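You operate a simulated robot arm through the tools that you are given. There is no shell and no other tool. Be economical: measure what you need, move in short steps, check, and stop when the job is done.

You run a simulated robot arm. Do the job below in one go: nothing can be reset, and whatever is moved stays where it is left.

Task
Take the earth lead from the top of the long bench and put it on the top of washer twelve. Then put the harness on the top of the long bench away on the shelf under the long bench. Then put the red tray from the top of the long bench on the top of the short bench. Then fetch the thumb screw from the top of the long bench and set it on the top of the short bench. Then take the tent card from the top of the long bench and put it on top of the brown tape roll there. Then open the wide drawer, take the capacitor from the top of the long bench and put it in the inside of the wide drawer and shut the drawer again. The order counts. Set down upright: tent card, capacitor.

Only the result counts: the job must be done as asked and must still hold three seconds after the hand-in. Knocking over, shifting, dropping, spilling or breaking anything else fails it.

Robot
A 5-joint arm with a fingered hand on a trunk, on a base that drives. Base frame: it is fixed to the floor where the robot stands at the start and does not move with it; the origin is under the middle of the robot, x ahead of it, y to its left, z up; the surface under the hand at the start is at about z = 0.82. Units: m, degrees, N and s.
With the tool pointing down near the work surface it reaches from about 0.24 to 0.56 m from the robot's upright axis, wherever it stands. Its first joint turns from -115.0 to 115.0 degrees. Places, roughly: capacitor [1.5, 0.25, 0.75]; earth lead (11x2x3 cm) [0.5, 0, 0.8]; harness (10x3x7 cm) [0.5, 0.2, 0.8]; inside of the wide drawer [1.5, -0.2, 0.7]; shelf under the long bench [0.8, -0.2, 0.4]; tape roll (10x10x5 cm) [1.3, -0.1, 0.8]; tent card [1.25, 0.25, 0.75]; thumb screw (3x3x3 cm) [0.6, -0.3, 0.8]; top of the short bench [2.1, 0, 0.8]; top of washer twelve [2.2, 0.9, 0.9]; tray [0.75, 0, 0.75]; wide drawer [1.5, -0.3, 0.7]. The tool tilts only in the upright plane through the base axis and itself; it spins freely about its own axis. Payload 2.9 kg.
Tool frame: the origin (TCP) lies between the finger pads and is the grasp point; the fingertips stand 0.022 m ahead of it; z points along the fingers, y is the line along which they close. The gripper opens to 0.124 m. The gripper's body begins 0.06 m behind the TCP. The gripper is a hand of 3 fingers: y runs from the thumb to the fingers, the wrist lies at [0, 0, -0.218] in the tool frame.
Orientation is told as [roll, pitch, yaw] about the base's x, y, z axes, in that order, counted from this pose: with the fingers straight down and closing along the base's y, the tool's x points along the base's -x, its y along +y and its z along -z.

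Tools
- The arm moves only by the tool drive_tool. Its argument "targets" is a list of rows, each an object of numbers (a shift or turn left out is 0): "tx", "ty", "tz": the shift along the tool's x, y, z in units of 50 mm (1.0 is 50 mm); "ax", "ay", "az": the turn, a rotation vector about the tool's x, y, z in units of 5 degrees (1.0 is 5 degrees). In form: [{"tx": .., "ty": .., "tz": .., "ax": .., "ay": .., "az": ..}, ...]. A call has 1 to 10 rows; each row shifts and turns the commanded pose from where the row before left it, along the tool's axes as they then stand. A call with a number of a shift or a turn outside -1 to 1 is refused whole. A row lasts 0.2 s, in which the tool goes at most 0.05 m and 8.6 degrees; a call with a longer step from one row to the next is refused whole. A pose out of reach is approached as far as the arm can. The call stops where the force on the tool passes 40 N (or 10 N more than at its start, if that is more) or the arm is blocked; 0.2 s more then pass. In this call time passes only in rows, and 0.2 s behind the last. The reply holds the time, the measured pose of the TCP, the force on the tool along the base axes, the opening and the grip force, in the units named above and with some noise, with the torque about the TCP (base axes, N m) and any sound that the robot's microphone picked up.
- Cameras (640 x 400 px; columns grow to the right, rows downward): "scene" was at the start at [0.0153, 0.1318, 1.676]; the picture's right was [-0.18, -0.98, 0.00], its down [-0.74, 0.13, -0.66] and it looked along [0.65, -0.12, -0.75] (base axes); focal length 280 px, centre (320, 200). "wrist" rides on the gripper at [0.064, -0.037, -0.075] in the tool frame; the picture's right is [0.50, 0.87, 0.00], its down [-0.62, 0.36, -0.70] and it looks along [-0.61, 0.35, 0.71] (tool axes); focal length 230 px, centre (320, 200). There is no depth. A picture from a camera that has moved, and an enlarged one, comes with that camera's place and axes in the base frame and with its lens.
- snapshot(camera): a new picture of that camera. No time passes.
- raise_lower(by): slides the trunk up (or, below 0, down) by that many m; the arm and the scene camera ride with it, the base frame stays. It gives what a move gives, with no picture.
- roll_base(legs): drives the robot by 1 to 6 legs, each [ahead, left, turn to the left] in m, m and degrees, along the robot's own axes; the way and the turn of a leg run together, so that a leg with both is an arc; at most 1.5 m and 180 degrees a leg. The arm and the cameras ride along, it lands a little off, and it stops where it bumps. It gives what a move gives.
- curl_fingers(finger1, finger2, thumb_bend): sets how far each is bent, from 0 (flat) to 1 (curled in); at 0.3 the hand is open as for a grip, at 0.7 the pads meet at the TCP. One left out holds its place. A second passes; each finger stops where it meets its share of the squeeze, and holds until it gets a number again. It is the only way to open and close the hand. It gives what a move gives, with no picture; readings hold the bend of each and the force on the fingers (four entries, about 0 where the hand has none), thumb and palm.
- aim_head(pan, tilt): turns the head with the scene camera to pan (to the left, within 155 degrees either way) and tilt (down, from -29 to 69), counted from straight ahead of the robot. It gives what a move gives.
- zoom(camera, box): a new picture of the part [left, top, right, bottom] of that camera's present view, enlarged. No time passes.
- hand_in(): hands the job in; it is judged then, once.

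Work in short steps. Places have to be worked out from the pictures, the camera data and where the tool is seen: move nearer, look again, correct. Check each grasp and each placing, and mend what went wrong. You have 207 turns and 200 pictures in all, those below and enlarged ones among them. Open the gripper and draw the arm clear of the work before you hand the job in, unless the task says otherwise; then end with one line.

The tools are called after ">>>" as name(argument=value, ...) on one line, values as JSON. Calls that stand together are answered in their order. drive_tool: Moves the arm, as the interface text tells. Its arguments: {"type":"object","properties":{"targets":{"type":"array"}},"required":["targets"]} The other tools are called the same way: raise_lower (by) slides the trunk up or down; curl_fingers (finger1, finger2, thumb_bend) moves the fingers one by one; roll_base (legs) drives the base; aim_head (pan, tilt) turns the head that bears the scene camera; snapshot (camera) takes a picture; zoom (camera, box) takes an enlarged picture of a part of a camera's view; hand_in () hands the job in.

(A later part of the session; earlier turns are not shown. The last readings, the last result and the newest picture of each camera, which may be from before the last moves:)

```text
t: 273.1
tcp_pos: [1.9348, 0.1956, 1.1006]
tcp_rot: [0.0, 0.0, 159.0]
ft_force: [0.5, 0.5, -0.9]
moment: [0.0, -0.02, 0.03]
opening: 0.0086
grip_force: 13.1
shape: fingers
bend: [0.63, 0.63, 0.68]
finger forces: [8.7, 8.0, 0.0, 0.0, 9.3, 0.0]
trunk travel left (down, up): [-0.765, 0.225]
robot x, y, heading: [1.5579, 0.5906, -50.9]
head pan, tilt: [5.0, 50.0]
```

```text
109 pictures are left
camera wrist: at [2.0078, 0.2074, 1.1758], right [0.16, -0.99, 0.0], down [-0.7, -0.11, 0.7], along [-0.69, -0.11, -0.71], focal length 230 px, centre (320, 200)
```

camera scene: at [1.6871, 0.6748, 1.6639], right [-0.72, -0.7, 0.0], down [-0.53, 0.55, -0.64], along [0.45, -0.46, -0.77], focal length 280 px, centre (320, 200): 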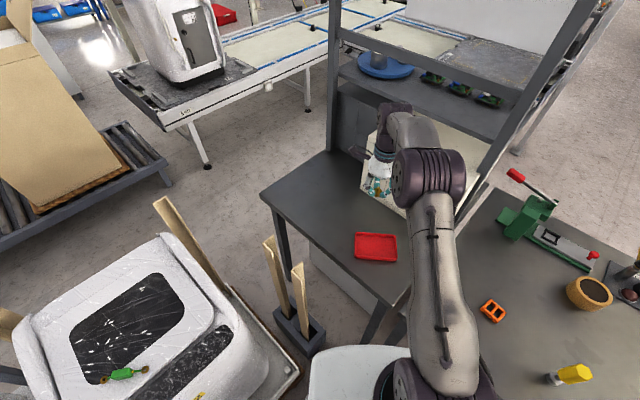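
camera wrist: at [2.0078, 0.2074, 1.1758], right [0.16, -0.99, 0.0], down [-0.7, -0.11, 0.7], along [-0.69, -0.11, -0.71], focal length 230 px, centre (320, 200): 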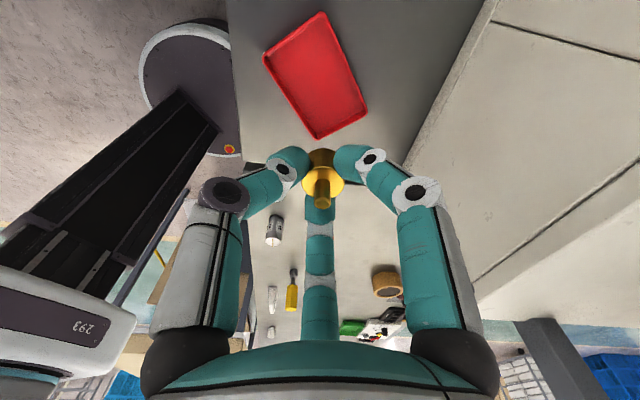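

I place the screw left of the tray as seen from the bench front, at about (1.805, 0.115): clear of the tray, the edge and the box. I move over and lower to 0.876.

>>> drive_tool(targets=[{"tx": -0.46, "ty": 0.61}, {"tx": -0.46, "ty": 0.61}, {"tx": -0.46, "ty": 0.61}, {"tx": -0.46, "ty": 0.61}, {"tz": 0.9}, {"tz": 0.9}, {"tz": 0.9}, {"tz": 0.9}, {"tz": 0.9}])

>>> snapshot(camera="wrist")

>>> snapshot(camera="scene")

```text
t: 275.1
tcp_pos: [1.807, 0.1136, 0.8765]
tcp_rot: [0.0, 0.2, 159.0]
ft_force: [0.3, 0.7, -0.1]
moment: [0.01, 0.0, -0.01]
opening: 0.0084
grip_force: 12.8
shape: fingers
bend: [0.63, 0.63, 0.68]
finger forces: [8.7, 7.8, 0.0, 0.0, 8.9, 0.2]
trunk travel left (down, up): [-0.765, 0.225]
robot x, y, heading: [1.5601, 0.5931, -50.9]
head pan, tilt: [5.0, 50.0]
```

```text
108 pictures are left
camera wrist: at [1.8798, 0.1255, 0.9511], right [0.16, -0.99, 0.0], down [-0.7, -0.11, 0.7], along [-0.69, -0.11, -0.71], focal length 230 px, centre (320, 200)
```

wrist: 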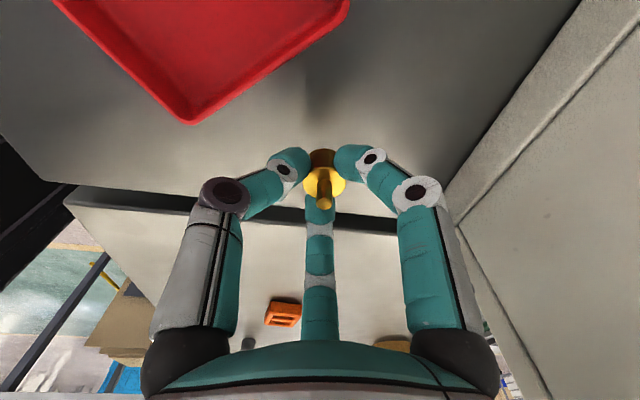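

```text
107 pictures are left
camera scene: at [1.6872, 0.6741, 1.6639], right [-0.72, -0.7, 0.0], down [-0.53, 0.55, -0.64], along [0.45, -0.46, -0.77], focal length 280 px, centre (320, 200)
```

scene: 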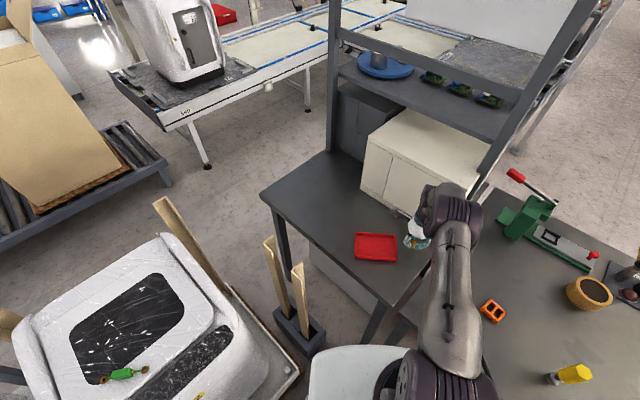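

The edge is 5 cm away and the tray is clear. I lower to just above contact.

>>> drive_tool(targets=[{"tz": 0.25}, {"tz": 0.2}])

>>> drive_tool(targets=[{"tz": 0.08}])

```text
t: 275.7
tcp_pos: [1.8051, 0.1146, 0.854]
tcp_rot: [0.0, 0.1, 159.1]
ft_force: [0.2, -0.4, -0.3]
moment: [-0.01, 0.04, 0.01]
opening: 0.0084
grip_force: 12.7
shape: fingers
bend: [0.63, 0.63, 0.68]
finger forces: [8.7, 7.7, 0.0, 0.0, 8.9, 0.0]
trunk travel left (down, up): [-0.765, 0.225]
robot x, y, heading: [1.5604, 0.5885, -50.6]
head pan, tilt: [5.0, 50.0]
```

```text
t: 276.1
tcp_pos: [1.8051, 0.1147, 0.8496]
tcp_rot: [0.0, 0.1, 159.0]
ft_force: [-0.4, 0.2, -0.8]
moment: [-0.01, -0.01, 0.0]
opening: 0.0086
grip_force: 13.1
shape: fingers
bend: [0.63, 0.63, 0.68]
finger forces: [8.7, 7.7, 0.0, 0.0, 8.9, 0.0]
trunk travel left (down, up): [-0.765, 0.225]
robot x, y, heading: [1.5627, 0.5929, -50.8]
head pan, tilt: [5.0, 50.0]
```

>>> drive_tool(targets=[{"tz": 0.06}])

```text
t: 276.5
tcp_pos: [1.8054, 0.1142, 0.8474]
tcp_rot: [0.2, 0.1, 159.0]
ft_force: [0.0, -0.9, 4.7]
moment: [-0.02, 0.03, -0.02]
opening: 0.0086
grip_force: 13.7
shape: fingers
bend: [0.62, 0.63, 0.68]
finger forces: [9.3, 8.0, 0.0, 0.0, 9.6, 0.0]
trunk travel left (down, up): [-0.765, 0.225]
robot x, y, heading: [1.5632, 0.5915, -51.1]
head pan, tilt: [5.0, 50.0]
```

Contact, at 4.7 N. I open part way, rise and check.

>>> curl_fingers(finger1=0.5, finger2=0.5, thumb_bend=0.5)

>>> drive_tool(targets=[{"tz": -0.3}, {"tz": -0.9}, {"tz": -0.9}, {"tz": -0.9}, {"tz": -0.9}, {"tz": -0.9}])

>>> snapshot(camera="wrist")

>>> snapshot(camera="scene")

```text
t: 277.5
tcp_pos: [1.8056, 0.1158, 0.8471]
tcp_rot: [0.2, 0.2, 159.0]
ft_force: [1.4, -0.6, 17.0]
moment: [-0.24, 0.11, 0.09]
opening: 0.0459
grip_force: 8.8
shape: fingers
bend: [0.52, 0.53, 0.5]
finger forces: [7.0, 8.8, 0.0, 0.1, 0.9, 0.0]
trunk travel left (down, up): [-0.765, 0.225]
robot x, y, heading: [1.5581, 0.5901, -50.9]
head pan, tilt: [5.0, 50.0]
```

```text
t: 278.9
tcp_pos: [1.8051, 0.1167, 1.0869]
tcp_rot: [0.0, 0.0, 159.0]
ft_force: [-0.8, -0.6, 1.3]
moment: [0.02, 0.0, -0.01]
opening: 0.0492
grip_force: 0.0
shape: fingers
bend: [0.5, 0.5, 0.5]
finger forces: [0.0, 0.1, 0.0, 0.1, 0.1, 0.1]
trunk travel left (down, up): [-0.765, 0.225]
robot x, y, heading: [1.5578, 0.5926, -50.8]
head pan, tilt: [5.0, 50.0]
```

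```text
106 pictures are left
camera wrist: at [1.8782, 0.1276, 1.1616], right [0.16, -0.99, 0.0], down [-0.7, -0.11, 0.7], along [-0.69, -0.11, -0.71], focal length 230 px, centre (320, 200)
```

wrist: 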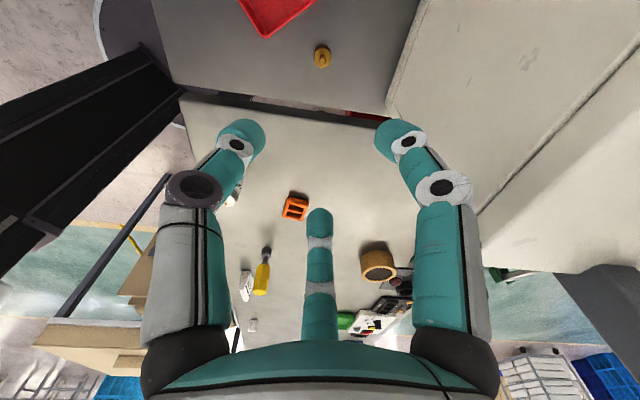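

```text
105 pictures are left
camera scene: at [1.6867, 0.6757, 1.6638], right [-0.72, -0.7, 0.0], down [-0.53, 0.55, -0.64], along [0.45, -0.46, -0.77], focal length 280 px, centre (320, 200)
```

scene: 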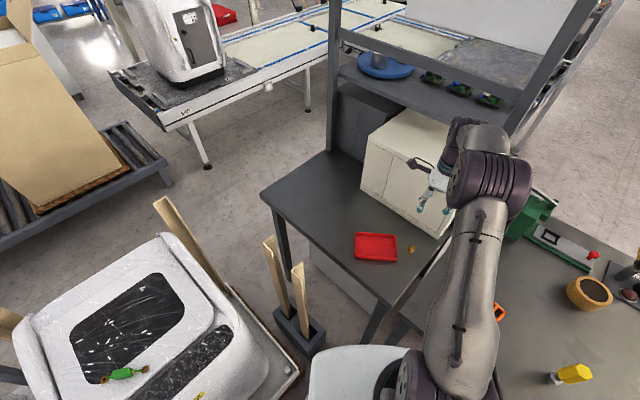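

Tray and screw stand on the short bench. For the tent card I turn to face the long bench from the left aisle, at about (1.27, 0.71).

>>> roll_base(legs=[[-0.16, 0, 0], [0, 0, -39.2], [0, -0.19, 0]])

>>> aim_head(pan=10, tilt=50)

>>> snapshot(camera="scene")

>>> snapshot(camera="wrist")

```text
t: 283.4
tcp_pos: [1.149, 0.1958, 1.0865]
tcp_rot: [-0.1, 0.1, 119.0]
ft_force: [-0.4, 0.4, -0.5]
moment: [0.01, 0.01, 0.01]
opening: 0.0492
grip_force: 0.0
shape: fingers
bend: [0.5, 0.5, 0.5]
finger forces: [0.0, 0.0, 0.0, 0.0, 0.0, 0.0]
trunk travel left (down, up): [-0.765, 0.225]
robot x, y, heading: [1.2745, 0.7144, -90.8]
head pan, tilt: [5.0, 50.0]
```

```text
t: 284.0
tcp_pos: [1.151, 0.1947, 1.0862]
tcp_rot: [0.0, 0.1, 119.1]
ft_force: [-0.5, 0.3, -0.4]
moment: [0.04, -0.01, -0.02]
opening: 0.0494
grip_force: 0.1
shape: fingers
bend: [0.5, 0.5, 0.5]
finger forces: [0.0, 0.0, 0.0, 0.1, 0.0, 0.0]
trunk travel left (down, up): [-0.765, 0.225]
robot x, y, heading: [1.2665, 0.7166, -90.8]
head pan, tilt: [10.0, 50.0]
```

```text
104 pictures are left
camera scene: at [1.4256, 0.6997, 1.6639], right [-0.99, -0.16, 0.0], down [-0.12, 0.76, -0.64], along [0.1, -0.63, -0.77], focal length 280 px, centre (320, 200)
```

scene: 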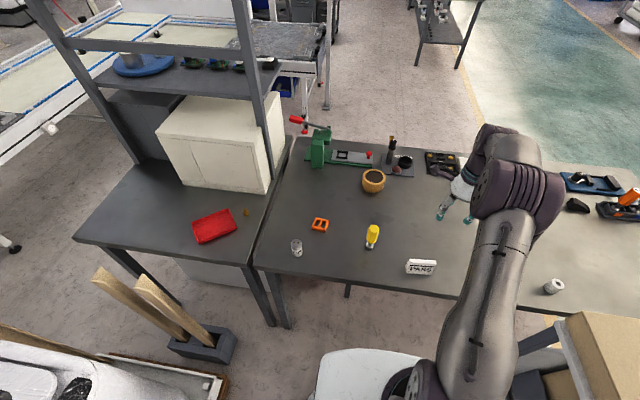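

```text
103 pictures are left
camera wrist: at [1.2148, 0.1571, 1.161], right [-0.51, -0.86, 0.0], down [-0.61, 0.37, 0.7], along [-0.6, 0.36, -0.71], focal length 230 px, centre (320, 200)
```

wrist: 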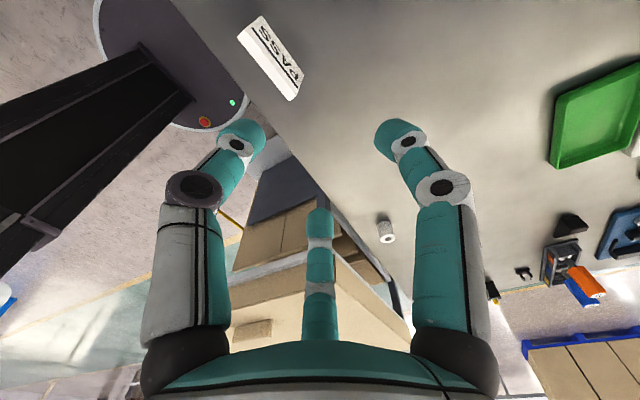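

Enlarged views of the card, the roll and the capacitor.

>>> zoom(camera="scene", box=[390, 240, 450, 290])

>>> zoom(camera="scene", box=[270, 140, 430, 270])

```text
8.00 times, centred on (420, 265) of scene
camera zoom: at [1.4256, 0.6997, 1.6639], right [-0.99, -0.16, 0.0], down [-0.12, 0.76, -0.64], along [0.1, -0.63, -0.77], focal length 2237 px, centre (-480, -320)
```

zoom: 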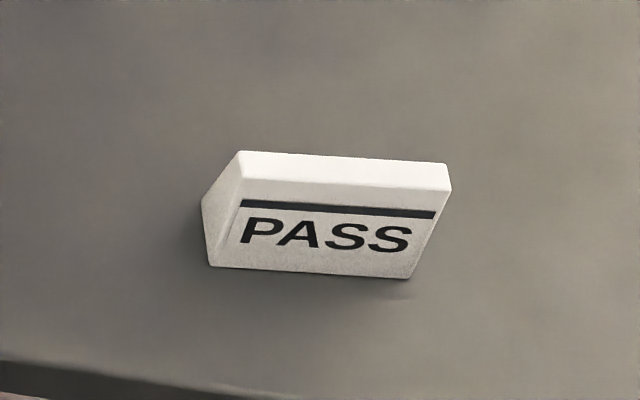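

```text
3.08 times, centred on (350, 205) of scene
camera zoom: at [1.4256, 0.6997, 1.6639], right [-0.99, -0.16, 0.0], down [-0.12, 0.76, -0.64], along [0.1, -0.63, -0.77], focal length 860 px, centre (228, 185)
```

zoom: 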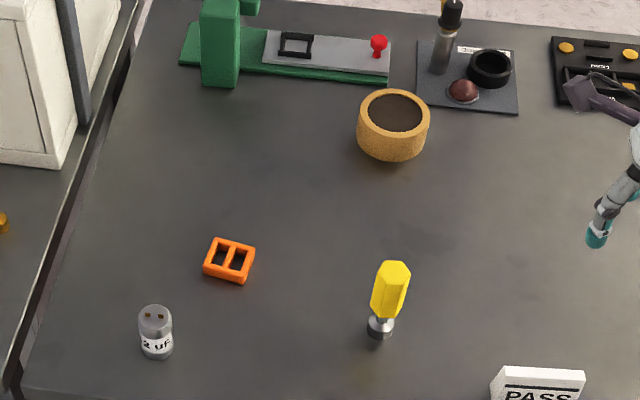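

The card is a wedge about 8 cm long along x, 2.6 cm deep and 5.5 cm high, centred near (1.176, 0.2455). I spin the hand to close across it, with the thumb toward me, and come down above it.

>>> curl_fingers(finger1=0.35, finger2=0.35, thumb_bend=0.35)

>>> drive_tool(targets=[{"az": -1}, {"az": -1}, {"az": -1}, {"az": -1}, {"az": -1}, {"az": -1}, {"az": -1}, {"az": -1}, {"az": -1}, {"az": -1}])

>>> drive_tool(targets=[{"az": -1}, {"az": -1}, {"az": -1}, {"az": -0.24}, {"tx": 0.3, "ty": -0.48}, {"tx": 0.29, "ty": -0.49}, {"tz": 0.9}, {"tz": 0.9}, {"tz": 0.8}])

>>> snapshot(camera="wrist")

>>> zoom(camera="scene", box=[370, 210, 490, 300])

```text
t: 285.0
tcp_pos: [1.1511, 0.1954, 1.0844]
tcp_rot: [0.0, 0.0, 119.0]
ft_force: [0.6, -0.8, -0.2]
moment: [-0.01, -0.05, 0.0]
opening: 0.0905
grip_force: 0.1
shape: fingers
bend: [0.35, 0.35, 0.35]
finger forces: [0.0, 0.0, 0.1, 0.0, 0.0, 0.0]
trunk travel left (down, up): [-0.765, 0.225]
robot x, y, heading: [1.2672, 0.7173, -90.7]
head pan, tilt: [10.0, 50.0]
```

```text
t: 287.2
tcp_pos: [1.1526, 0.1956, 1.0856]
tcp_rot: [0.1, 0.0, 169.1]
ft_force: [0.0, -0.5, -1.0]
moment: [-0.01, -0.02, 0.04]
opening: 0.0904
grip_force: 0.1
shape: fingers
bend: [0.35, 0.35, 0.35]
finger forces: [0.0, 0.0, 0.1, 0.0, 0.0, 0.0]
trunk travel left (down, up): [-0.765, 0.225]
robot x, y, heading: [1.268, 0.7156, -90.8]
head pan, tilt: [10.0, 50.0]
```

```text
t: 289.2
tcp_pos: [1.175, 0.2481, 0.9551]
tcp_rot: [-0.1, 0.0, -174.7]
ft_force: [0.5, -0.3, 0.1]
moment: [0.04, 0.0, 0.0]
opening: 0.0904
grip_force: 0.1
shape: fingers
bend: [0.35, 0.35, 0.35]
finger forces: [0.1, 0.1, 0.0, 0.1, 0.0, 0.0]
trunk travel left (down, up): [-0.765, 0.225]
robot x, y, heading: [1.2689, 0.7142, -91.1]
head pan, tilt: [10.0, 50.0]
```

```text
100 pictures are left
camera wrist: at [1.2374, 0.2903, 1.0302], right [0.58, -0.82, 0.0], down [-0.58, -0.41, 0.7], along [-0.57, -0.41, -0.71], focal length 230 px, centre (320, 200)
```

wrist: 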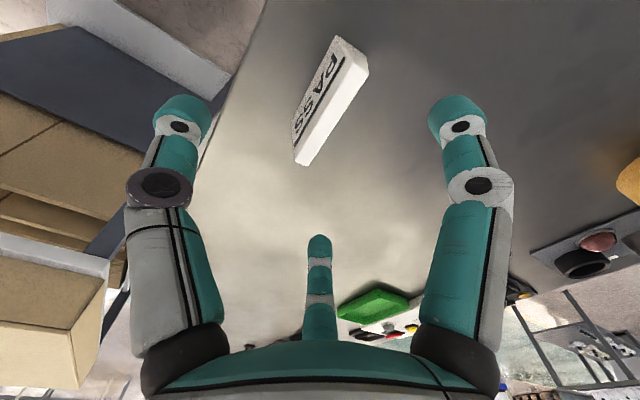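

```text
4.44 times, centred on (430, 255) of scene
camera zoom: at [1.4258, 0.6986, 1.6639], right [-0.99, -0.16, 0.0], down [-0.12, 0.76, -0.64], along [0.1, -0.63, -0.77], focal length 1243 px, centre (-169, -44)
```

zoom: 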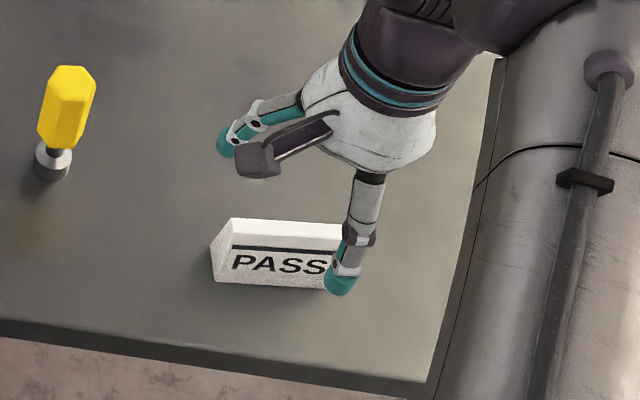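

The views agree that the card's centre is about (1.179, 0.2445). I trim and go down to TCP z ≈ 0.853, then close gently.

>>> drive_tool(targets=[{"tx": 0.07, "ty": 0.08, "az": -0.3}, {"tz": 0.7}, {"tz": 0.7}, {"tz": 0.64}])

>>> snapshot(camera="wrist")

```text
t: 290.2
tcp_pos: [1.1808, 0.2407, 0.8537]
tcp_rot: [0.0, 0.0, -173.3]
ft_force: [-0.4, 0.0, -0.5]
moment: [0.01, 0.0, 0.05]
opening: 0.0903
grip_force: 0.1
shape: fingers
bend: [0.35, 0.35, 0.35]
finger forces: [0.0, 0.0, 0.0, 0.1, 0.0, 0.1]
trunk travel left (down, up): [-0.765, 0.225]
robot x, y, heading: [1.2725, 0.7138, -90.9]
head pan, tilt: [10.0, 50.0]
```

```text
98 pictures are left
camera wrist: at [1.2406, 0.2855, 0.929], right [0.6, -0.8, 0.0], down [-0.57, -0.43, 0.7], along [-0.56, -0.42, -0.71], focal length 230 px, centre (320, 200)
```

wrist: 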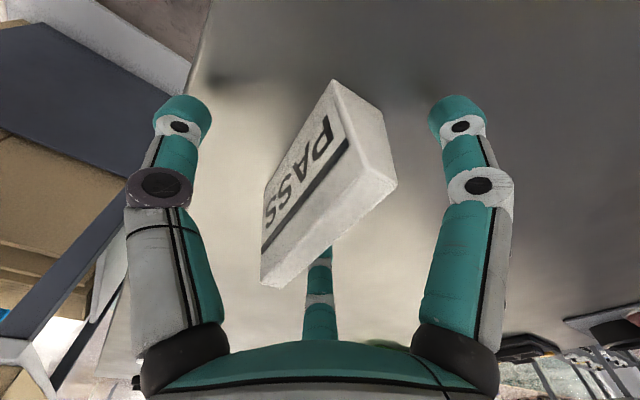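

The card is between the thumb and the fingers. I close.

>>> curl_fingers(finger1=0.7, finger2=0.7, thumb_bend=0.7)

>>> snapshot(camera="wrist")

```text
t: 291.2
tcp_pos: [1.1823, 0.2422, 0.8561]
tcp_rot: [0.1, -0.1, -173.4]
ft_force: [0.2, 0.5, 1.4]
moment: [0.01, -0.02, -0.01]
opening: 0.0235
grip_force: 11.9
shape: fingers
bend: [0.61, 0.6, 0.61]
finger forces: [5.8, 5.8, 0.1, 0.0, 11.7, 0.1]
trunk travel left (down, up): [-0.765, 0.225]
robot x, y, heading: [1.2717, 0.7149, -90.8]
head pan, tilt: [10.0, 50.0]
```

```text
97 pictures are left
camera wrist: at [1.2407, 0.286, 0.9295], right [0.6, -0.8, 0.0], down [-0.57, -0.43, 0.7], along [-0.56, -0.42, -0.71], focal length 230 px, centre (320, 200)
```

wrist: 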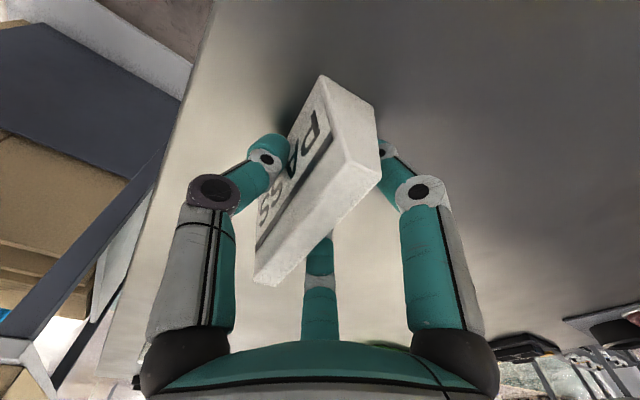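

The grip is balanced, at 5.8, 5.8 and 11.7 N. I lift and check that the card hangs straight.

>>> drive_tool(targets=[{"tz": -0.3}, {"tz": -0.9}, {"tz": -0.9}, {"tz": -0.9}, {"tz": -0.9}, {"tz": -0.9}])

>>> roll_base(legs=[[-0.65, 0, 0], [0, -1.5, 0], [0, -0.12, 0], [1.5, 0, 0], [0.9, 0, 0]])

>>> snapshot(camera="wrist")

```text
t: 292.6
tcp_pos: [1.18, 0.2435, 1.0979]
tcp_rot: [0.1, -0.1, -173.2]
ft_force: [0.0, -0.1, -0.2]
moment: [-0.02, -0.02, -0.01]
opening: 0.0227
grip_force: 12.6
shape: fingers
bend: [0.61, 0.61, 0.61]
finger forces: [6.1, 6.1, 0.0, 0.0, 12.2, 0.0]
trunk travel left (down, up): [-0.765, 0.225]
robot x, y, heading: [1.2699, 0.7177, -91.0]
head pan, tilt: [10.0, 50.0]
```

```text
t: 315.4
tcp_pos: [-0.4613, -1.4909, 1.0959]
tcp_rot: [0.1, 0.1, -172.8]
ft_force: [-0.6, -0.8, 0.1]
moment: [0.02, -0.03, 0.01]
opening: 0.0227
grip_force: 12.0
shape: fingers
bend: [0.62, 0.61, 0.61]
finger forces: [6.1, 6.1, 0.0, 0.0, 12.4, 0.1]
trunk travel left (down, up): [-0.765, 0.225]
robot x, y, heading: [-0.3732, -1.0114, -90.4]
head pan, tilt: [10.0, 50.0]
```

```text
96 pictures are left
camera wrist: at [-0.4019, -1.4457, 1.1708], right [0.6, -0.8, 0.0], down [-0.57, -0.43, 0.7], along [-0.56, -0.42, -0.71], focal length 230 px, centre (320, 200)
```

wrist: 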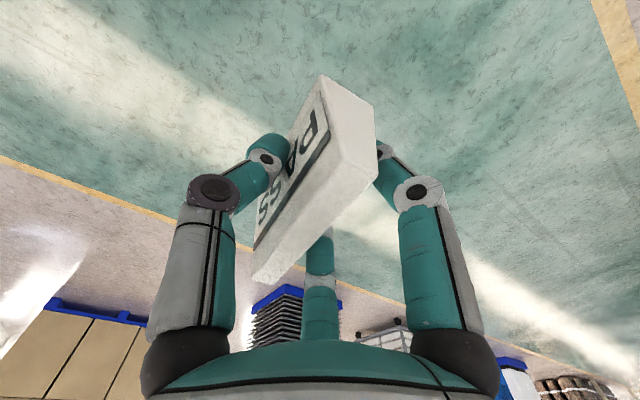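

The card is steady. I continue to the bench's right side and turn to face it.

>>> roll_base(legs=[[0, 1.5, 0], [0, 0.16, 0], [0, 0, -179.6]])

>>> aim_head(pan=8, tilt=50)

>>> snapshot(camera="scene")

```text
t: 331.2
tcp_pos: [1.3743, -0.5576, 1.095]
tcp_rot: [0.1, 0.0, 4.0]
ft_force: [0.0, 0.5, -0.6]
moment: [0.03, -0.01, -0.02]
opening: 0.0221
grip_force: 10.6
shape: fingers
bend: [0.62, 0.62, 0.61]
finger forces: [5.4, 5.4, 0.0, 0.1, 10.8, 0.0]
trunk travel left (down, up): [-0.765, 0.225]
robot x, y, heading: [1.2654, -1.0254, 86.4]
head pan, tilt: [10.0, 50.0]
```

```text
t: 331.8
tcp_pos: [1.3741, -0.5593, 1.0954]
tcp_rot: [0.0, 0.0, 3.9]
ft_force: [0.6, -0.5, -1.9]
moment: [0.01, 0.05, -0.04]
opening: 0.0219
grip_force: 10.8
shape: fingers
bend: [0.62, 0.62, 0.61]
finger forces: [5.4, 5.4, 0.0, 0.0, 10.8, 0.0]
trunk travel left (down, up): [-0.765, 0.225]
robot x, y, heading: [1.2605, -1.0263, 86.5]
head pan, tilt: [8.0, 50.0]
```

```text
95 pictures are left
camera scene: at [1.1054, -1.0, 1.6639], right [1.0, 0.08, 0.0], down [0.06, -0.76, -0.64], along [-0.05, 0.64, -0.77], focal length 280 px, centre (320, 200)
```

scene: 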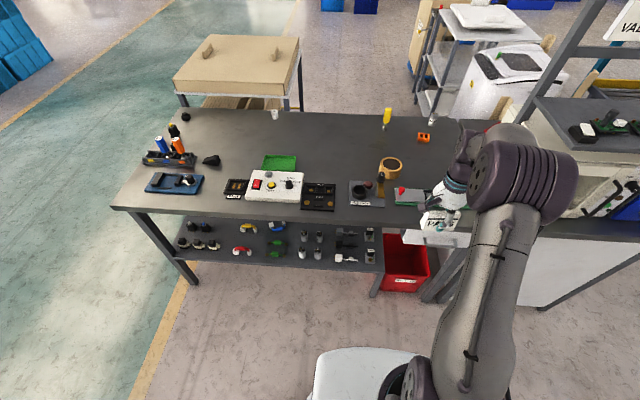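

>>> zoom(camera="scene", box=[340, 140, 460, 230])

```text
4.44 times, centred on (400, 185) of scene
camera zoom: at [1.1054, -1.0, 1.6639], right [1.0, 0.08, 0.0], down [0.06, -0.76, -0.64], along [-0.05, 0.64, -0.77], focal length 1243 px, centre (-36, 267)
```

zoom: 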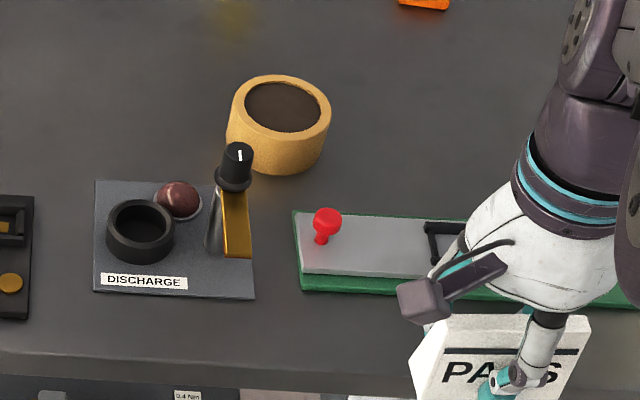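

The roll's centre is at about (1.335, -0.12), with R ≈ 4.9 cm and a hole of R ≈ 3.7 cm. I will set the card on its far part, at y ≈ -0.093, where the rim bears it well. I drive nearer.

>>> roll_base(legs=[[0.375, 0.03, 0]])

>>> snapshot(camera="scene")

>>> zoom(camera="scene", box=[380, 180, 500, 290])

```text
t: 334.2
tcp_pos: [1.365, -0.1794, 1.0958]
tcp_rot: [0.1, 0.0, 4.2]
ft_force: [0.7, 0.4, -1.2]
moment: [0.0, 0.0, 0.02]
opening: 0.0219
grip_force: 11.4
shape: fingers
bend: [0.62, 0.62, 0.61]
finger forces: [5.4, 5.4, 0.0, 0.1, 10.9, 0.1]
trunk travel left (down, up): [-0.765, 0.225]
robot x, y, heading: [1.2564, -0.6552, 86.7]
head pan, tilt: [8.0, 50.0]
```

```text
93 pictures are left
camera scene: at [1.0984, -0.6242, 1.6639], right [1.0, 0.08, 0.0], down [0.06, -0.76, -0.64], along [-0.05, 0.64, -0.77], focal length 280 px, centre (320, 200)
```

scene: 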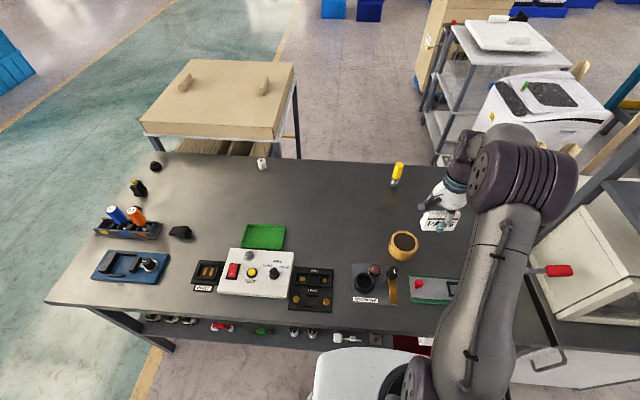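

```text
3.64 times, centred on (440, 235) of scene
camera zoom: at [1.0984, -0.6242, 1.6639], right [1.0, 0.08, 0.0], down [0.06, -0.76, -0.64], along [-0.05, 0.64, -0.77], focal length 1017 px, centre (-116, 73)
```

zoom: 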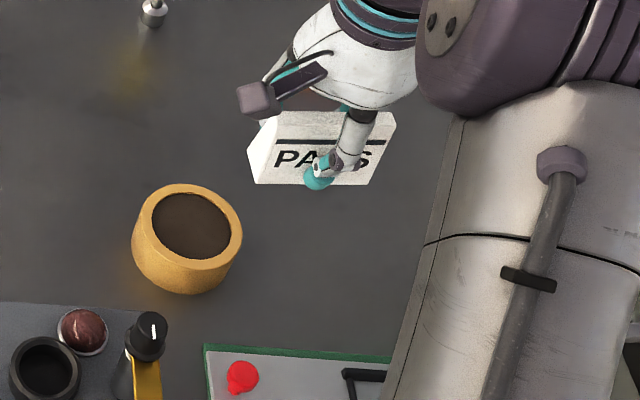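

Refined: the roll's centre is at (1.336, -0.118), and the card's centre is about 5 mm to the robot's side of the TCP. Reach favours the near part of the rim, so I take the TCP to (1.335, -0.139) and lower to 0.93.

>>> drive_tool(targets=[{"tx": 0.27, "ty": 0.43}, {"tx": 0.27, "ty": 0.42}, {"tz": 0.8}, {"tz": 0.8}, {"tz": 0.8}, {"tz": 0.6}, {"tz": 0.3}])

>>> zoom(camera="scene", box=[360, 190, 480, 290])

>>> snapshot(camera="wrist")

```text
t: 335.8
tcp_pos: [1.3361, -0.1396, 0.9314]
tcp_rot: [-0.1, 0.0, 4.1]
ft_force: [0.0, -0.8, -0.8]
moment: [-0.03, -0.01, -0.03]
opening: 0.0215
grip_force: 12.0
shape: fingers
bend: [0.62, 0.62, 0.61]
finger forces: [5.7, 5.7, 0.1, 0.0, 11.4, 0.1]
trunk travel left (down, up): [-0.765, 0.225]
robot x, y, heading: [1.2574, -0.649, 86.6]
head pan, tilt: [8.0, 50.0]
```

```text
4.00 times, centred on (420, 240) of scene
camera zoom: at [1.0984, -0.6241, 1.6639], right [1.0, 0.08, 0.0], down [0.06, -0.76, -0.64], along [-0.05, 0.64, -0.77], focal length 1119 px, centre (-80, 40)
```

zoom: 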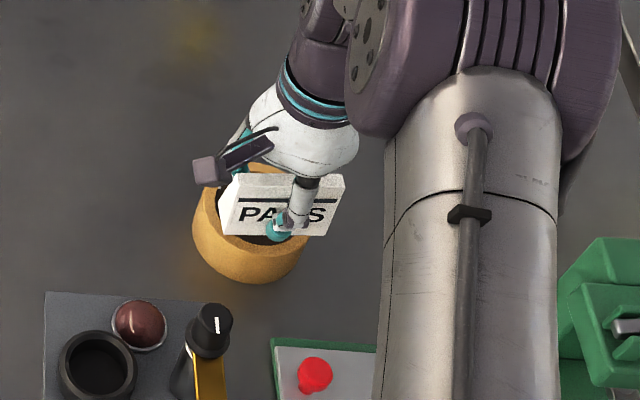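

```text
90 pictures are left
camera wrist: at [1.2748, -0.1811, 1.0061], right [-0.56, 0.83, 0.0], down [0.59, 0.4, 0.7], along [0.58, 0.39, -0.71], focal length 230 px, centre (320, 200)
```

wrist: 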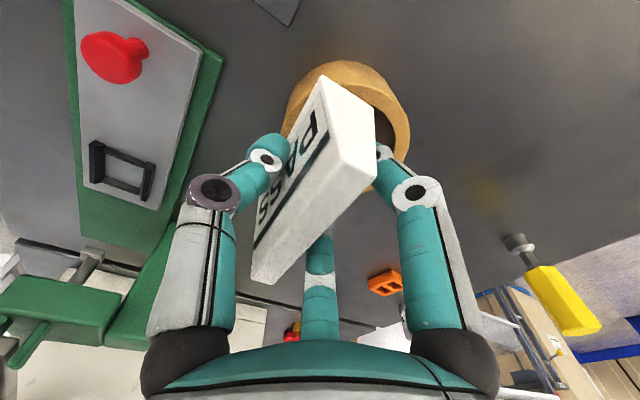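

The card's base spans y -0.158 to -0.132 over the near rim, as meant. I lower gently.

>>> drive_tool(targets=[{"tz": 0.2}, {"tz": 0.16}])

>>> drive_tool(targets=[{"tz": 0.07}])

```text
t: 336.4
tcp_pos: [1.3344, -0.1399, 0.9134]
tcp_rot: [0.2, 0.0, 4.3]
ft_force: [0.0, 0.4, 0.3]
moment: [-0.02, -0.06, -0.01]
opening: 0.0214
grip_force: 11.5
shape: fingers
bend: [0.62, 0.62, 0.61]
finger forces: [5.9, 5.6, 0.0, 0.0, 11.5, 0.0]
trunk travel left (down, up): [-0.765, 0.225]
robot x, y, heading: [1.2571, -0.6516, 87.0]
head pan, tilt: [8.0, 50.0]
```

```text
t: 336.8
tcp_pos: [1.3348, -0.1395, 0.909]
tcp_rot: [0.0, 0.1, 4.2]
ft_force: [0.2, -0.7, -1.9]
moment: [0.03, 0.0, 0.0]
opening: 0.0215
grip_force: 11.3
shape: fingers
bend: [0.62, 0.62, 0.61]
finger forces: [5.8, 5.7, 0.0, 0.1, 11.5, 0.1]
trunk travel left (down, up): [-0.765, 0.225]
robot x, y, heading: [1.2547, -0.6501, 86.5]
head pan, tilt: [8.0, 50.0]
```

>>> drive_tool(targets=[{"tz": 0.06}])

```text
t: 337.2
tcp_pos: [1.3346, -0.1392, 0.9061]
tcp_rot: [0.0, 0.0, 4.2]
ft_force: [0.0, 0.8, 0.1]
moment: [0.0, 0.0, 0.03]
opening: 0.0212
grip_force: 11.3
shape: fingers
bend: [0.62, 0.62, 0.61]
finger forces: [5.9, 5.7, 0.0, 0.0, 11.5, 0.0]
trunk travel left (down, up): [-0.765, 0.225]
robot x, y, heading: [1.2535, -0.6502, 86.9]
head pan, tilt: [8.0, 50.0]
```

>>> drive_tool(targets=[{"tz": 0.06}])

```text
t: 337.6
tcp_pos: [1.3353, -0.1397, 0.9046]
tcp_rot: [0.0, 0.1, 4.2]
ft_force: [-0.4, 0.3, 0.1]
moment: [-0.02, 0.0, 0.01]
opening: 0.0214
grip_force: 11.7
shape: fingers
bend: [0.62, 0.62, 0.61]
finger forces: [5.9, 5.7, 0.0, 0.1, 11.5, 0.0]
trunk travel left (down, up): [-0.765, 0.225]
robot x, y, heading: [1.2547, -0.653, 86.7]
head pan, tilt: [8.0, 50.0]
```

No contact yet, so I go on in small steps.

>>> drive_tool(targets=[{"tz": 0.06}])

>>> zoom(camera="scene", box=[370, 210, 450, 270])

```text
t: 338.0
tcp_pos: [1.3343, -0.1397, 0.9013]
tcp_rot: [0.0, 0.0, 4.3]
ft_force: [0.2, -0.2, 2.9]
moment: [-0.02, -0.04, -0.03]
opening: 0.0216
grip_force: 12.5
shape: fingers
bend: [0.62, 0.62, 0.61]
finger forces: [6.2, 6.6, 0.0, 0.0, 12.4, 0.1]
trunk travel left (down, up): [-0.765, 0.225]
robot x, y, heading: [1.2572, -0.646, 86.8]
head pan, tilt: [8.0, 50.0]
```

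```text
6.67 times, centred on (410, 240) of scene
camera zoom: at [1.0983, -0.625, 1.664], right [1.0, 0.08, 0.0], down [0.06, -0.76, -0.64], along [-0.05, 0.64, -0.77], focal length 1864 px, centre (-280, -67)
```

zoom: 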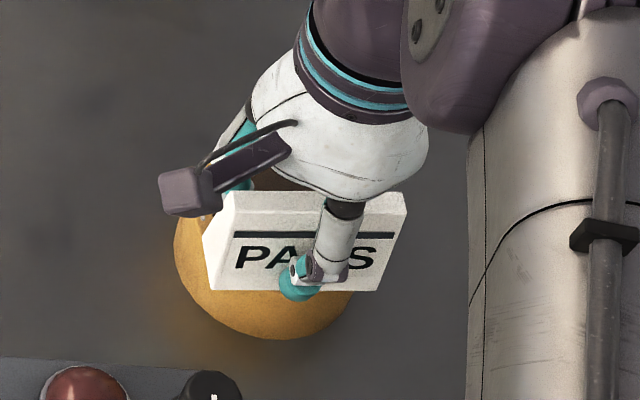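

Contact at 0.9013 with 3 N, and the card sits on the rim. I open the hand in two stages.

>>> curl_fingers(finger1=0.55, finger2=0.55, thumb_bend=0.55)

>>> curl_fingers(finger1=0.38, finger2=0.38, thumb_bend=0.38)

>>> snapshot(camera="wrist")

```text
t: 339.0
tcp_pos: [1.3356, -0.1402, 0.9007]
tcp_rot: [0.1, 0.1, 4.2]
ft_force: [0.2, 0.1, -0.6]
moment: [0.02, 0.0, 0.03]
opening: 0.0358
grip_force: 0.1
shape: fingers
bend: [0.55, 0.55, 0.55]
finger forces: [0.0, 0.0, 0.0, 0.0, 0.0, 0.0]
trunk travel left (down, up): [-0.765, 0.225]
robot x, y, heading: [1.2552, -0.6497, 86.8]
head pan, tilt: [8.0, 50.0]
```

```text
t: 340.0
tcp_pos: [1.3343, -0.1401, 0.9014]
tcp_rot: [0.1, 0.1, 4.3]
ft_force: [0.3, -0.8, -0.3]
moment: [0.01, 0.0, 0.02]
opening: 0.0825
grip_force: 0.1
shape: fingers
bend: [0.38, 0.38, 0.38]
finger forces: [0.0, 0.0, 0.0, 0.1, 0.0, 0.0]
trunk travel left (down, up): [-0.765, 0.225]
robot x, y, heading: [1.255, -0.6504, 86.5]
head pan, tilt: [8.0, 50.0]
```

```text
88 pictures are left
camera wrist: at [1.2739, -0.1814, 0.9756], right [-0.56, 0.83, 0.0], down [0.59, 0.4, 0.7], along [0.58, 0.39, -0.71], focal length 230 px, centre (320, 200)
```

wrist: 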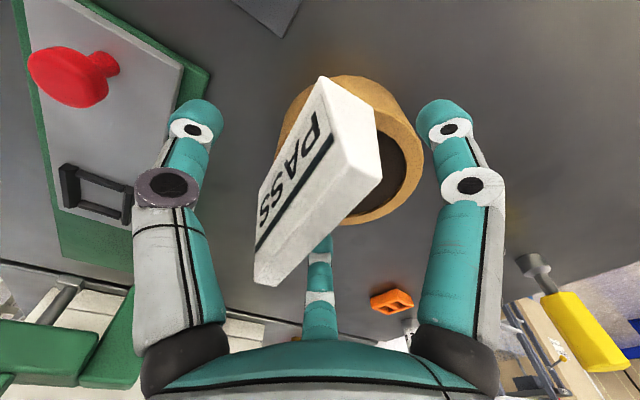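

The card stands upright on the roll. I rise straight up and then look.

>>> drive_tool(targets=[{"tz": -0.4}, {"tz": -0.8}, {"tz": -0.9}, {"tz": -0.9}, {"tz": -0.9}])

>>> roll_base(legs=[[-0.4, 0, 3.4]])

>>> aim_head(pan=-10, tilt=48)

>>> snapshot(camera="scene")

```text
t: 341.2
tcp_pos: [1.3355, -0.1422, 1.0979]
tcp_rot: [0.2, 0.0, 4.2]
ft_force: [0.2, 0.5, 0.2]
moment: [0.04, -0.02, 0.03]
opening: 0.0822
grip_force: 0.1
shape: fingers
bend: [0.38, 0.38, 0.38]
finger forces: [0.1, 0.1, 0.0, 0.0, 0.0, 0.0]
trunk travel left (down, up): [-0.765, 0.225]
robot x, y, heading: [1.2543, -0.6513, 86.5]
head pan, tilt: [8.0, 50.0]
```

```text
t: 343.7
tcp_pos: [1.2904, -0.5316, 1.0958]
tcp_rot: [0.1, 0.0, 8.1]
ft_force: [0.1, -0.5, 0.3]
moment: [0.02, -0.01, 0.01]
opening: 0.0824
grip_force: 0.1
shape: fingers
bend: [0.38, 0.38, 0.38]
finger forces: [0.0, 0.1, 0.0, 0.1, 0.1, 0.1]
trunk travel left (down, up): [-0.765, 0.225]
robot x, y, heading: [1.2452, -1.0464, 90.5]
head pan, tilt: [8.0, 50.0]
```

```text
t: 344.5
tcp_pos: [1.2918, -0.5292, 1.0952]
tcp_rot: [0.0, 0.0, 8.1]
ft_force: [-0.5, -0.7, 0.7]
moment: [0.02, 0.0, 0.0]
opening: 0.0823
grip_force: 0.1
shape: fingers
bend: [0.38, 0.38, 0.38]
finger forces: [0.1, 0.1, 0.0, 0.0, 0.0, 0.0]
trunk travel left (down, up): [-0.765, 0.225]
robot x, y, heading: [1.247, -1.0414, 90.8]
head pan, tilt: [-10.0, 48.0]
```

```text
87 pictures are left
camera scene: at [1.1118, -1.0271, 1.6666], right [0.99, -0.16, 0.0], down [-0.12, -0.73, -0.67], along [0.11, 0.66, -0.74], focal length 280 px, centre (320, 200)
```

scene: 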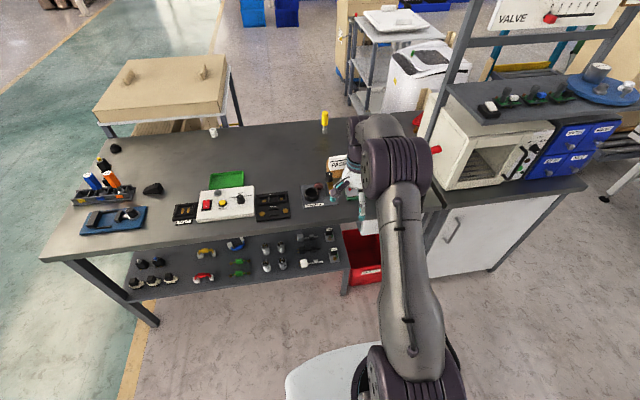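

The tent card stands on the roll. Now the drawer, which the arm hides: I strafe right and lower the trunk for a straight view of it.

>>> roll_base(legs=[[-0.1, -0.4, 0]])

>>> raise_lower(by=-0.4)

>>> aim_head(pan=0, tilt=35)

>>> snapshot(camera="scene")

```text
t: 347.1
tcp_pos: [1.6951, -0.6237, 1.0965]
tcp_rot: [0.1, 0.1, 8.4]
ft_force: [0.3, 0.0, -0.3]
moment: [0.03, -0.02, 0.02]
opening: 0.0821
grip_force: 0.0
shape: fingers
bend: [0.38, 0.38, 0.38]
finger forces: [0.0, 0.0, 0.0, 0.0, 0.0, 0.1]
trunk travel left (down, up): [-0.765, 0.225]
robot x, y, heading: [1.6488, -1.1401, 90.7]
head pan, tilt: [-10.0, 48.0]
```

```text
t: 350.9
tcp_pos: [1.6935, -0.6242, 0.6962]
tcp_rot: [0.0, 0.0, 8.4]
ft_force: [0.8, 0.4, -0.6]
moment: [0.0, 0.02, 0.0]
opening: 0.0823
grip_force: 0.1
shape: fingers
bend: [0.38, 0.38, 0.38]
finger forces: [0.0, 0.0, 0.1, 0.0, 0.0, 0.0]
trunk travel left (down, up): [-0.365, 0.625]
robot x, y, heading: [1.6483, -1.1409, 90.9]
head pan, tilt: [-10.0, 48.0]
```

```text
t: 351.6
tcp_pos: [1.6937, -0.6246, 0.6976]
tcp_rot: [0.1, 0.0, 8.4]
ft_force: [-0.2, 0.7, 0.0]
moment: [-0.01, 0.01, 0.0]
opening: 0.0825
grip_force: 0.0
shape: fingers
bend: [0.38, 0.38, 0.38]
finger forces: [0.1, 0.0, 0.0, 0.1, 0.0, 0.0]
trunk travel left (down, up): [-0.365, 0.625]
robot x, y, heading: [1.6538, -1.1363, 90.8]
head pan, tilt: [0.0, 35.0]
```

```text
86 pictures are left
camera scene: at [1.5038, -1.1115, 1.2855], right [1.0, 0.01, 0.0], down [0.01, -0.57, -0.82], along [-0.01, 0.82, -0.57], focal length 280 px, centre (320, 200)
```

scene: 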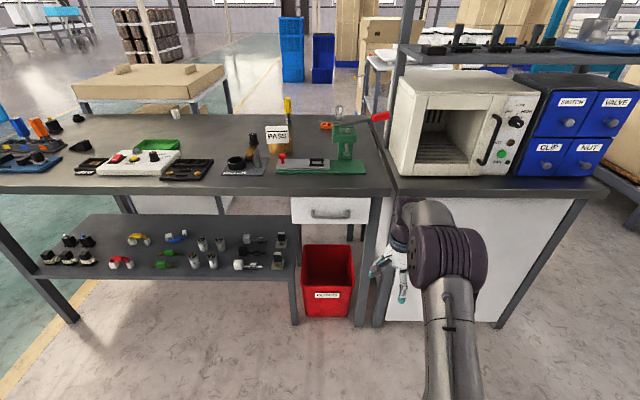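

>>> zoom(camera="scene", box=[270, 170, 390, 240])

```text
5.33 times, centred on (330, 205) of scene
camera zoom: at [1.5038, -1.1115, 1.2855], right [1.0, 0.01, 0.0], down [0.01, -0.57, -0.82], along [-0.01, 0.82, -0.57], focal length 1492 px, centre (267, 173)
```

zoom: 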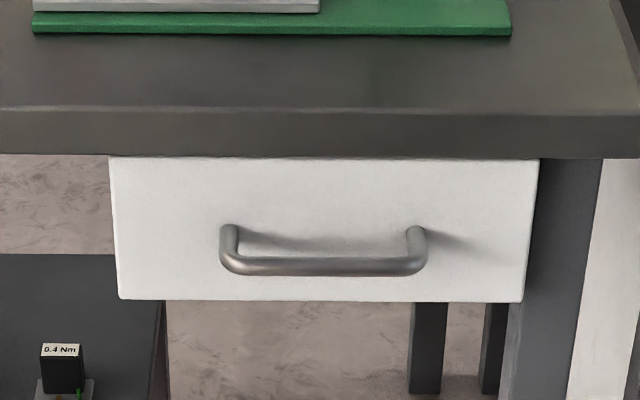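

The handle bar is at y ≈ -0.405, z ≈ 0.722, x 1.467–1.59, 2 cm proud of the bench edge. I align the arm with the robot's axis and tilt the tool level, to take the bar from the front.

>>> drive_tool(targets=[{"tx": 0.79, "ty": 0.12}, {"az": 0.84}, {"az": 0.84}, {"ax": -1}, {"ax": -1}, {"ax": -1}, {"ax": -1}, {"ax": -1}, {"ax": -1}, {"ax": -1}])

>>> drive_tool(targets=[{"ax": -1}, {"ax": -1}, {"ax": -1}, {"ax": -1}, {"ax": -1}, {"ax": -1}, {"ax": -1}, {"ax": -1}, {"ax": -1}, {"ax": -1}])

>>> snapshot(camera="scene")

```text
t: 353.8
tcp_pos: [1.6539, -0.6226, 0.6951]
tcp_rot: [35.1, -0.2, -0.1]
ft_force: [-0.7, 0.4, 0.9]
moment: [0.01, 0.02, 0.01]
opening: 0.0823
grip_force: 0.1
shape: fingers
bend: [0.38, 0.38, 0.38]
finger forces: [0.1, 0.0, 0.0, 0.0, 0.0, 0.0]
trunk travel left (down, up): [-0.365, 0.625]
robot x, y, heading: [1.6483, -1.1377, 90.8]
head pan, tilt: [0.0, 35.0]
```

```text
t: 356.0
tcp_pos: [1.6527, -0.6241, 0.6959]
tcp_rot: [85.1, 0.1, -0.4]
ft_force: [-0.4, -0.6, 0.7]
moment: [0.01, -0.01, -0.03]
opening: 0.0826
grip_force: 0.1
shape: fingers
bend: [0.38, 0.38, 0.38]
finger forces: [0.0, 0.0, 0.0, 0.0, 0.1, 0.1]
trunk travel left (down, up): [-0.365, 0.625]
robot x, y, heading: [1.6485, -1.1409, 90.7]
head pan, tilt: [0.0, 35.0]
```

```text
84 pictures are left
camera scene: at [1.5037, -1.1114, 1.2856], right [1.0, 0.01, 0.0], down [0.01, -0.57, -0.82], along [-0.01, 0.82, -0.57], focal length 280 px, centre (320, 200)
```

scene: 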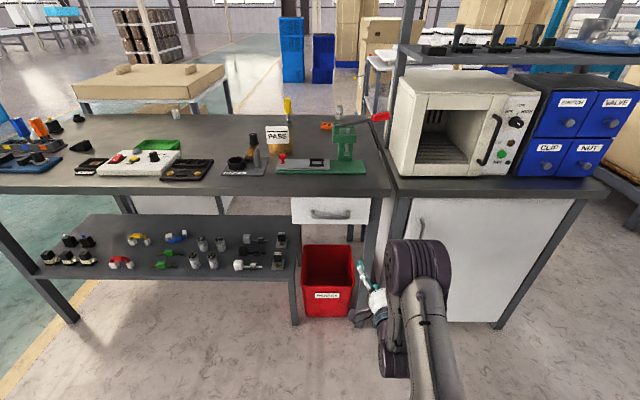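

The tool is level. I raise it to z ≈ 0.722, strafe so that it lines up with the handle's middle, and go half way.

>>> drive_tool(targets=[{"ty": 0.53}])

>>> roll_base(legs=[[0, 0.125, -0.7], [0.13, 0, 0]])

>>> snapshot(camera="wrist")

>>> snapshot(camera="scene")

```text
t: 356.4
tcp_pos: [1.6524, -0.6209, 0.7228]
tcp_rot: [85.1, 0.0, -0.4]
ft_force: [-1.0, -0.3, -1.0]
moment: [-0.02, 0.01, -0.01]
opening: 0.0826
grip_force: 0.0
shape: fingers
bend: [0.38, 0.38, 0.38]
finger forces: [0.1, 0.0, 0.1, 0.1, 0.0, 0.0]
trunk travel left (down, up): [-0.365, 0.625]
robot x, y, heading: [1.6517, -1.1377, 90.5]
head pan, tilt: [0.0, 35.0]
```

```text
t: 358.6
tcp_pos: [1.5355, -0.4895, 0.7215]
tcp_rot: [85.0, -0.1, -1.0]
ft_force: [-0.4, -0.2, 0.3]
moment: [-0.02, -0.02, -0.01]
opening: 0.0825
grip_force: 0.1
shape: fingers
bend: [0.38, 0.38, 0.38]
finger forces: [0.0, 0.0, 0.1, 0.0, 0.1, 0.0]
trunk travel left (down, up): [-0.365, 0.625]
robot x, y, heading: [1.5263, -1.0055, 90.4]
head pan, tilt: [0.0, 35.0]
```

```text
83 pictures are left
camera wrist: at [1.4693, -0.5665, 0.6915], right [-0.5, 0.08, 0.86], down [0.6, -0.68, 0.42], along [0.62, 0.73, 0.29], focal length 230 px, centre (320, 200)
```

wrist: 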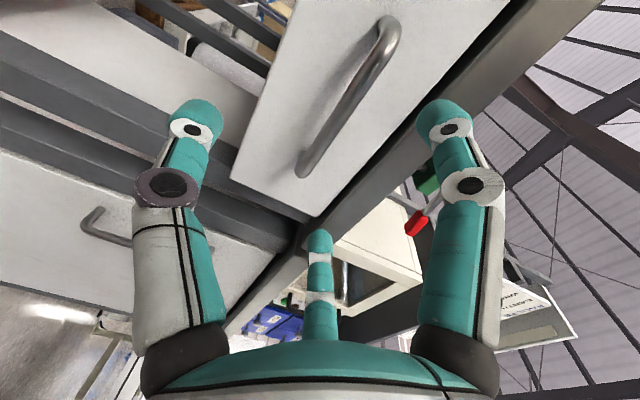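

```text
82 pictures are left
camera scene: at [1.3793, -0.978, 1.2856], right [1.0, 0.0, 0.0], down [0.0, -0.57, -0.82], along [0.0, 0.82, -0.57], focal length 280 px, centre (320, 200)
```

scene: 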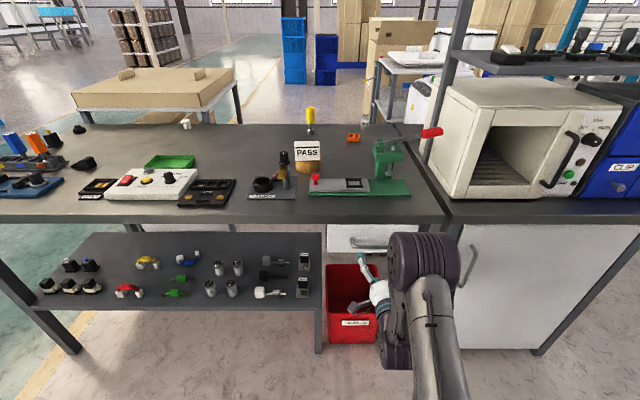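

The bar is at y ≈ -0.40, z ≈ 0.723, in line with the hand. I go ahead 8 cm and close on it.

>>> roll_base(legs=[[0.08, 0, 0]])

>>> snapshot(camera="wrist")

```text
t: 359.6
tcp_pos: [1.5348, -0.4109, 0.7236]
tcp_rot: [85.1, 0.0, -1.1]
ft_force: [0.0, 0.0, -0.3]
moment: [0.01, 0.01, 0.04]
opening: 0.0825
grip_force: 0.1
shape: fingers
bend: [0.38, 0.38, 0.38]
finger forces: [0.0, 0.0, 0.0, 0.1, 0.1, 0.0]
trunk travel left (down, up): [-0.365, 0.625]
robot x, y, heading: [1.5261, -0.9252, 90.1]
head pan, tilt: [0.0, 35.0]
```

```text
81 pictures are left
camera wrist: at [1.4693, -0.4869, 0.6916], right [-0.5, 0.08, 0.86], down [0.6, -0.68, 0.42], along [0.62, 0.73, 0.29], focal length 230 px, centre (320, 200)
```

wrist: 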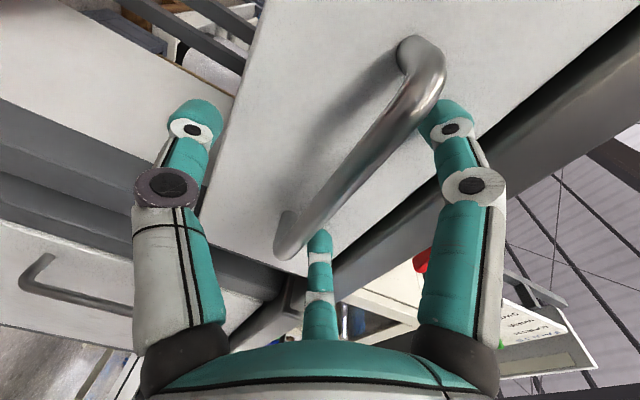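

The bar passes right through the TCP. I close on it.

>>> curl_fingers(finger1=0.75, finger2=0.75, thumb_bend=0.75)

>>> roll_base(legs=[[-0.08, 0, 0]])

>>> snapshot(camera="wrist")

```text
t: 360.6
tcp_pos: [1.5341, -0.4095, 0.7238]
tcp_rot: [85.2, 0.1, -1.1]
ft_force: [-0.1, 2.8, 10.4]
moment: [0.01, 0.0, -0.01]
opening: 0.0002
grip_force: 5.5
shape: fingers
bend: [0.73, 0.73, 0.73]
finger forces: [4.7, 5.9, 0.0, 0.1, 0.0, 0.0]
trunk travel left (down, up): [-0.365, 0.625]
robot x, y, heading: [1.5226, -0.9271, 90.2]
head pan, tilt: [0.0, 35.0]
```

```text
t: 361.7
tcp_pos: [1.534, -0.4914, 0.7221]
tcp_rot: [85.0, 0.1, -1.1]
ft_force: [0.1, -0.8, 6.2]
moment: [-0.04, -0.05, -0.02]
opening: 0.0002
grip_force: 2.2
shape: fingers
bend: [0.73, 0.73, 0.73]
finger forces: [1.8, 3.1, 0.1, 0.0, 0.0, 0.0]
trunk travel left (down, up): [-0.365, 0.625]
robot x, y, heading: [1.523, -1.0059, 89.9]
head pan, tilt: [0.0, 35.0]
```

```text
80 pictures are left
camera wrist: at [1.4693, -0.5681, 0.6919], right [-0.5, 0.08, 0.86], down [0.6, -0.68, 0.42], along [0.62, 0.73, 0.29], focal length 230 px, centre (320, 200)
```

wrist: 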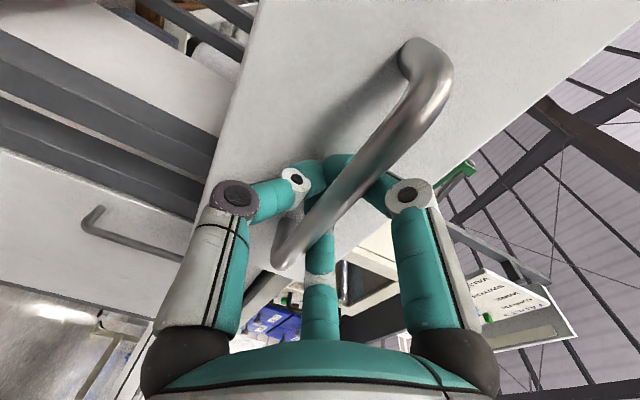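

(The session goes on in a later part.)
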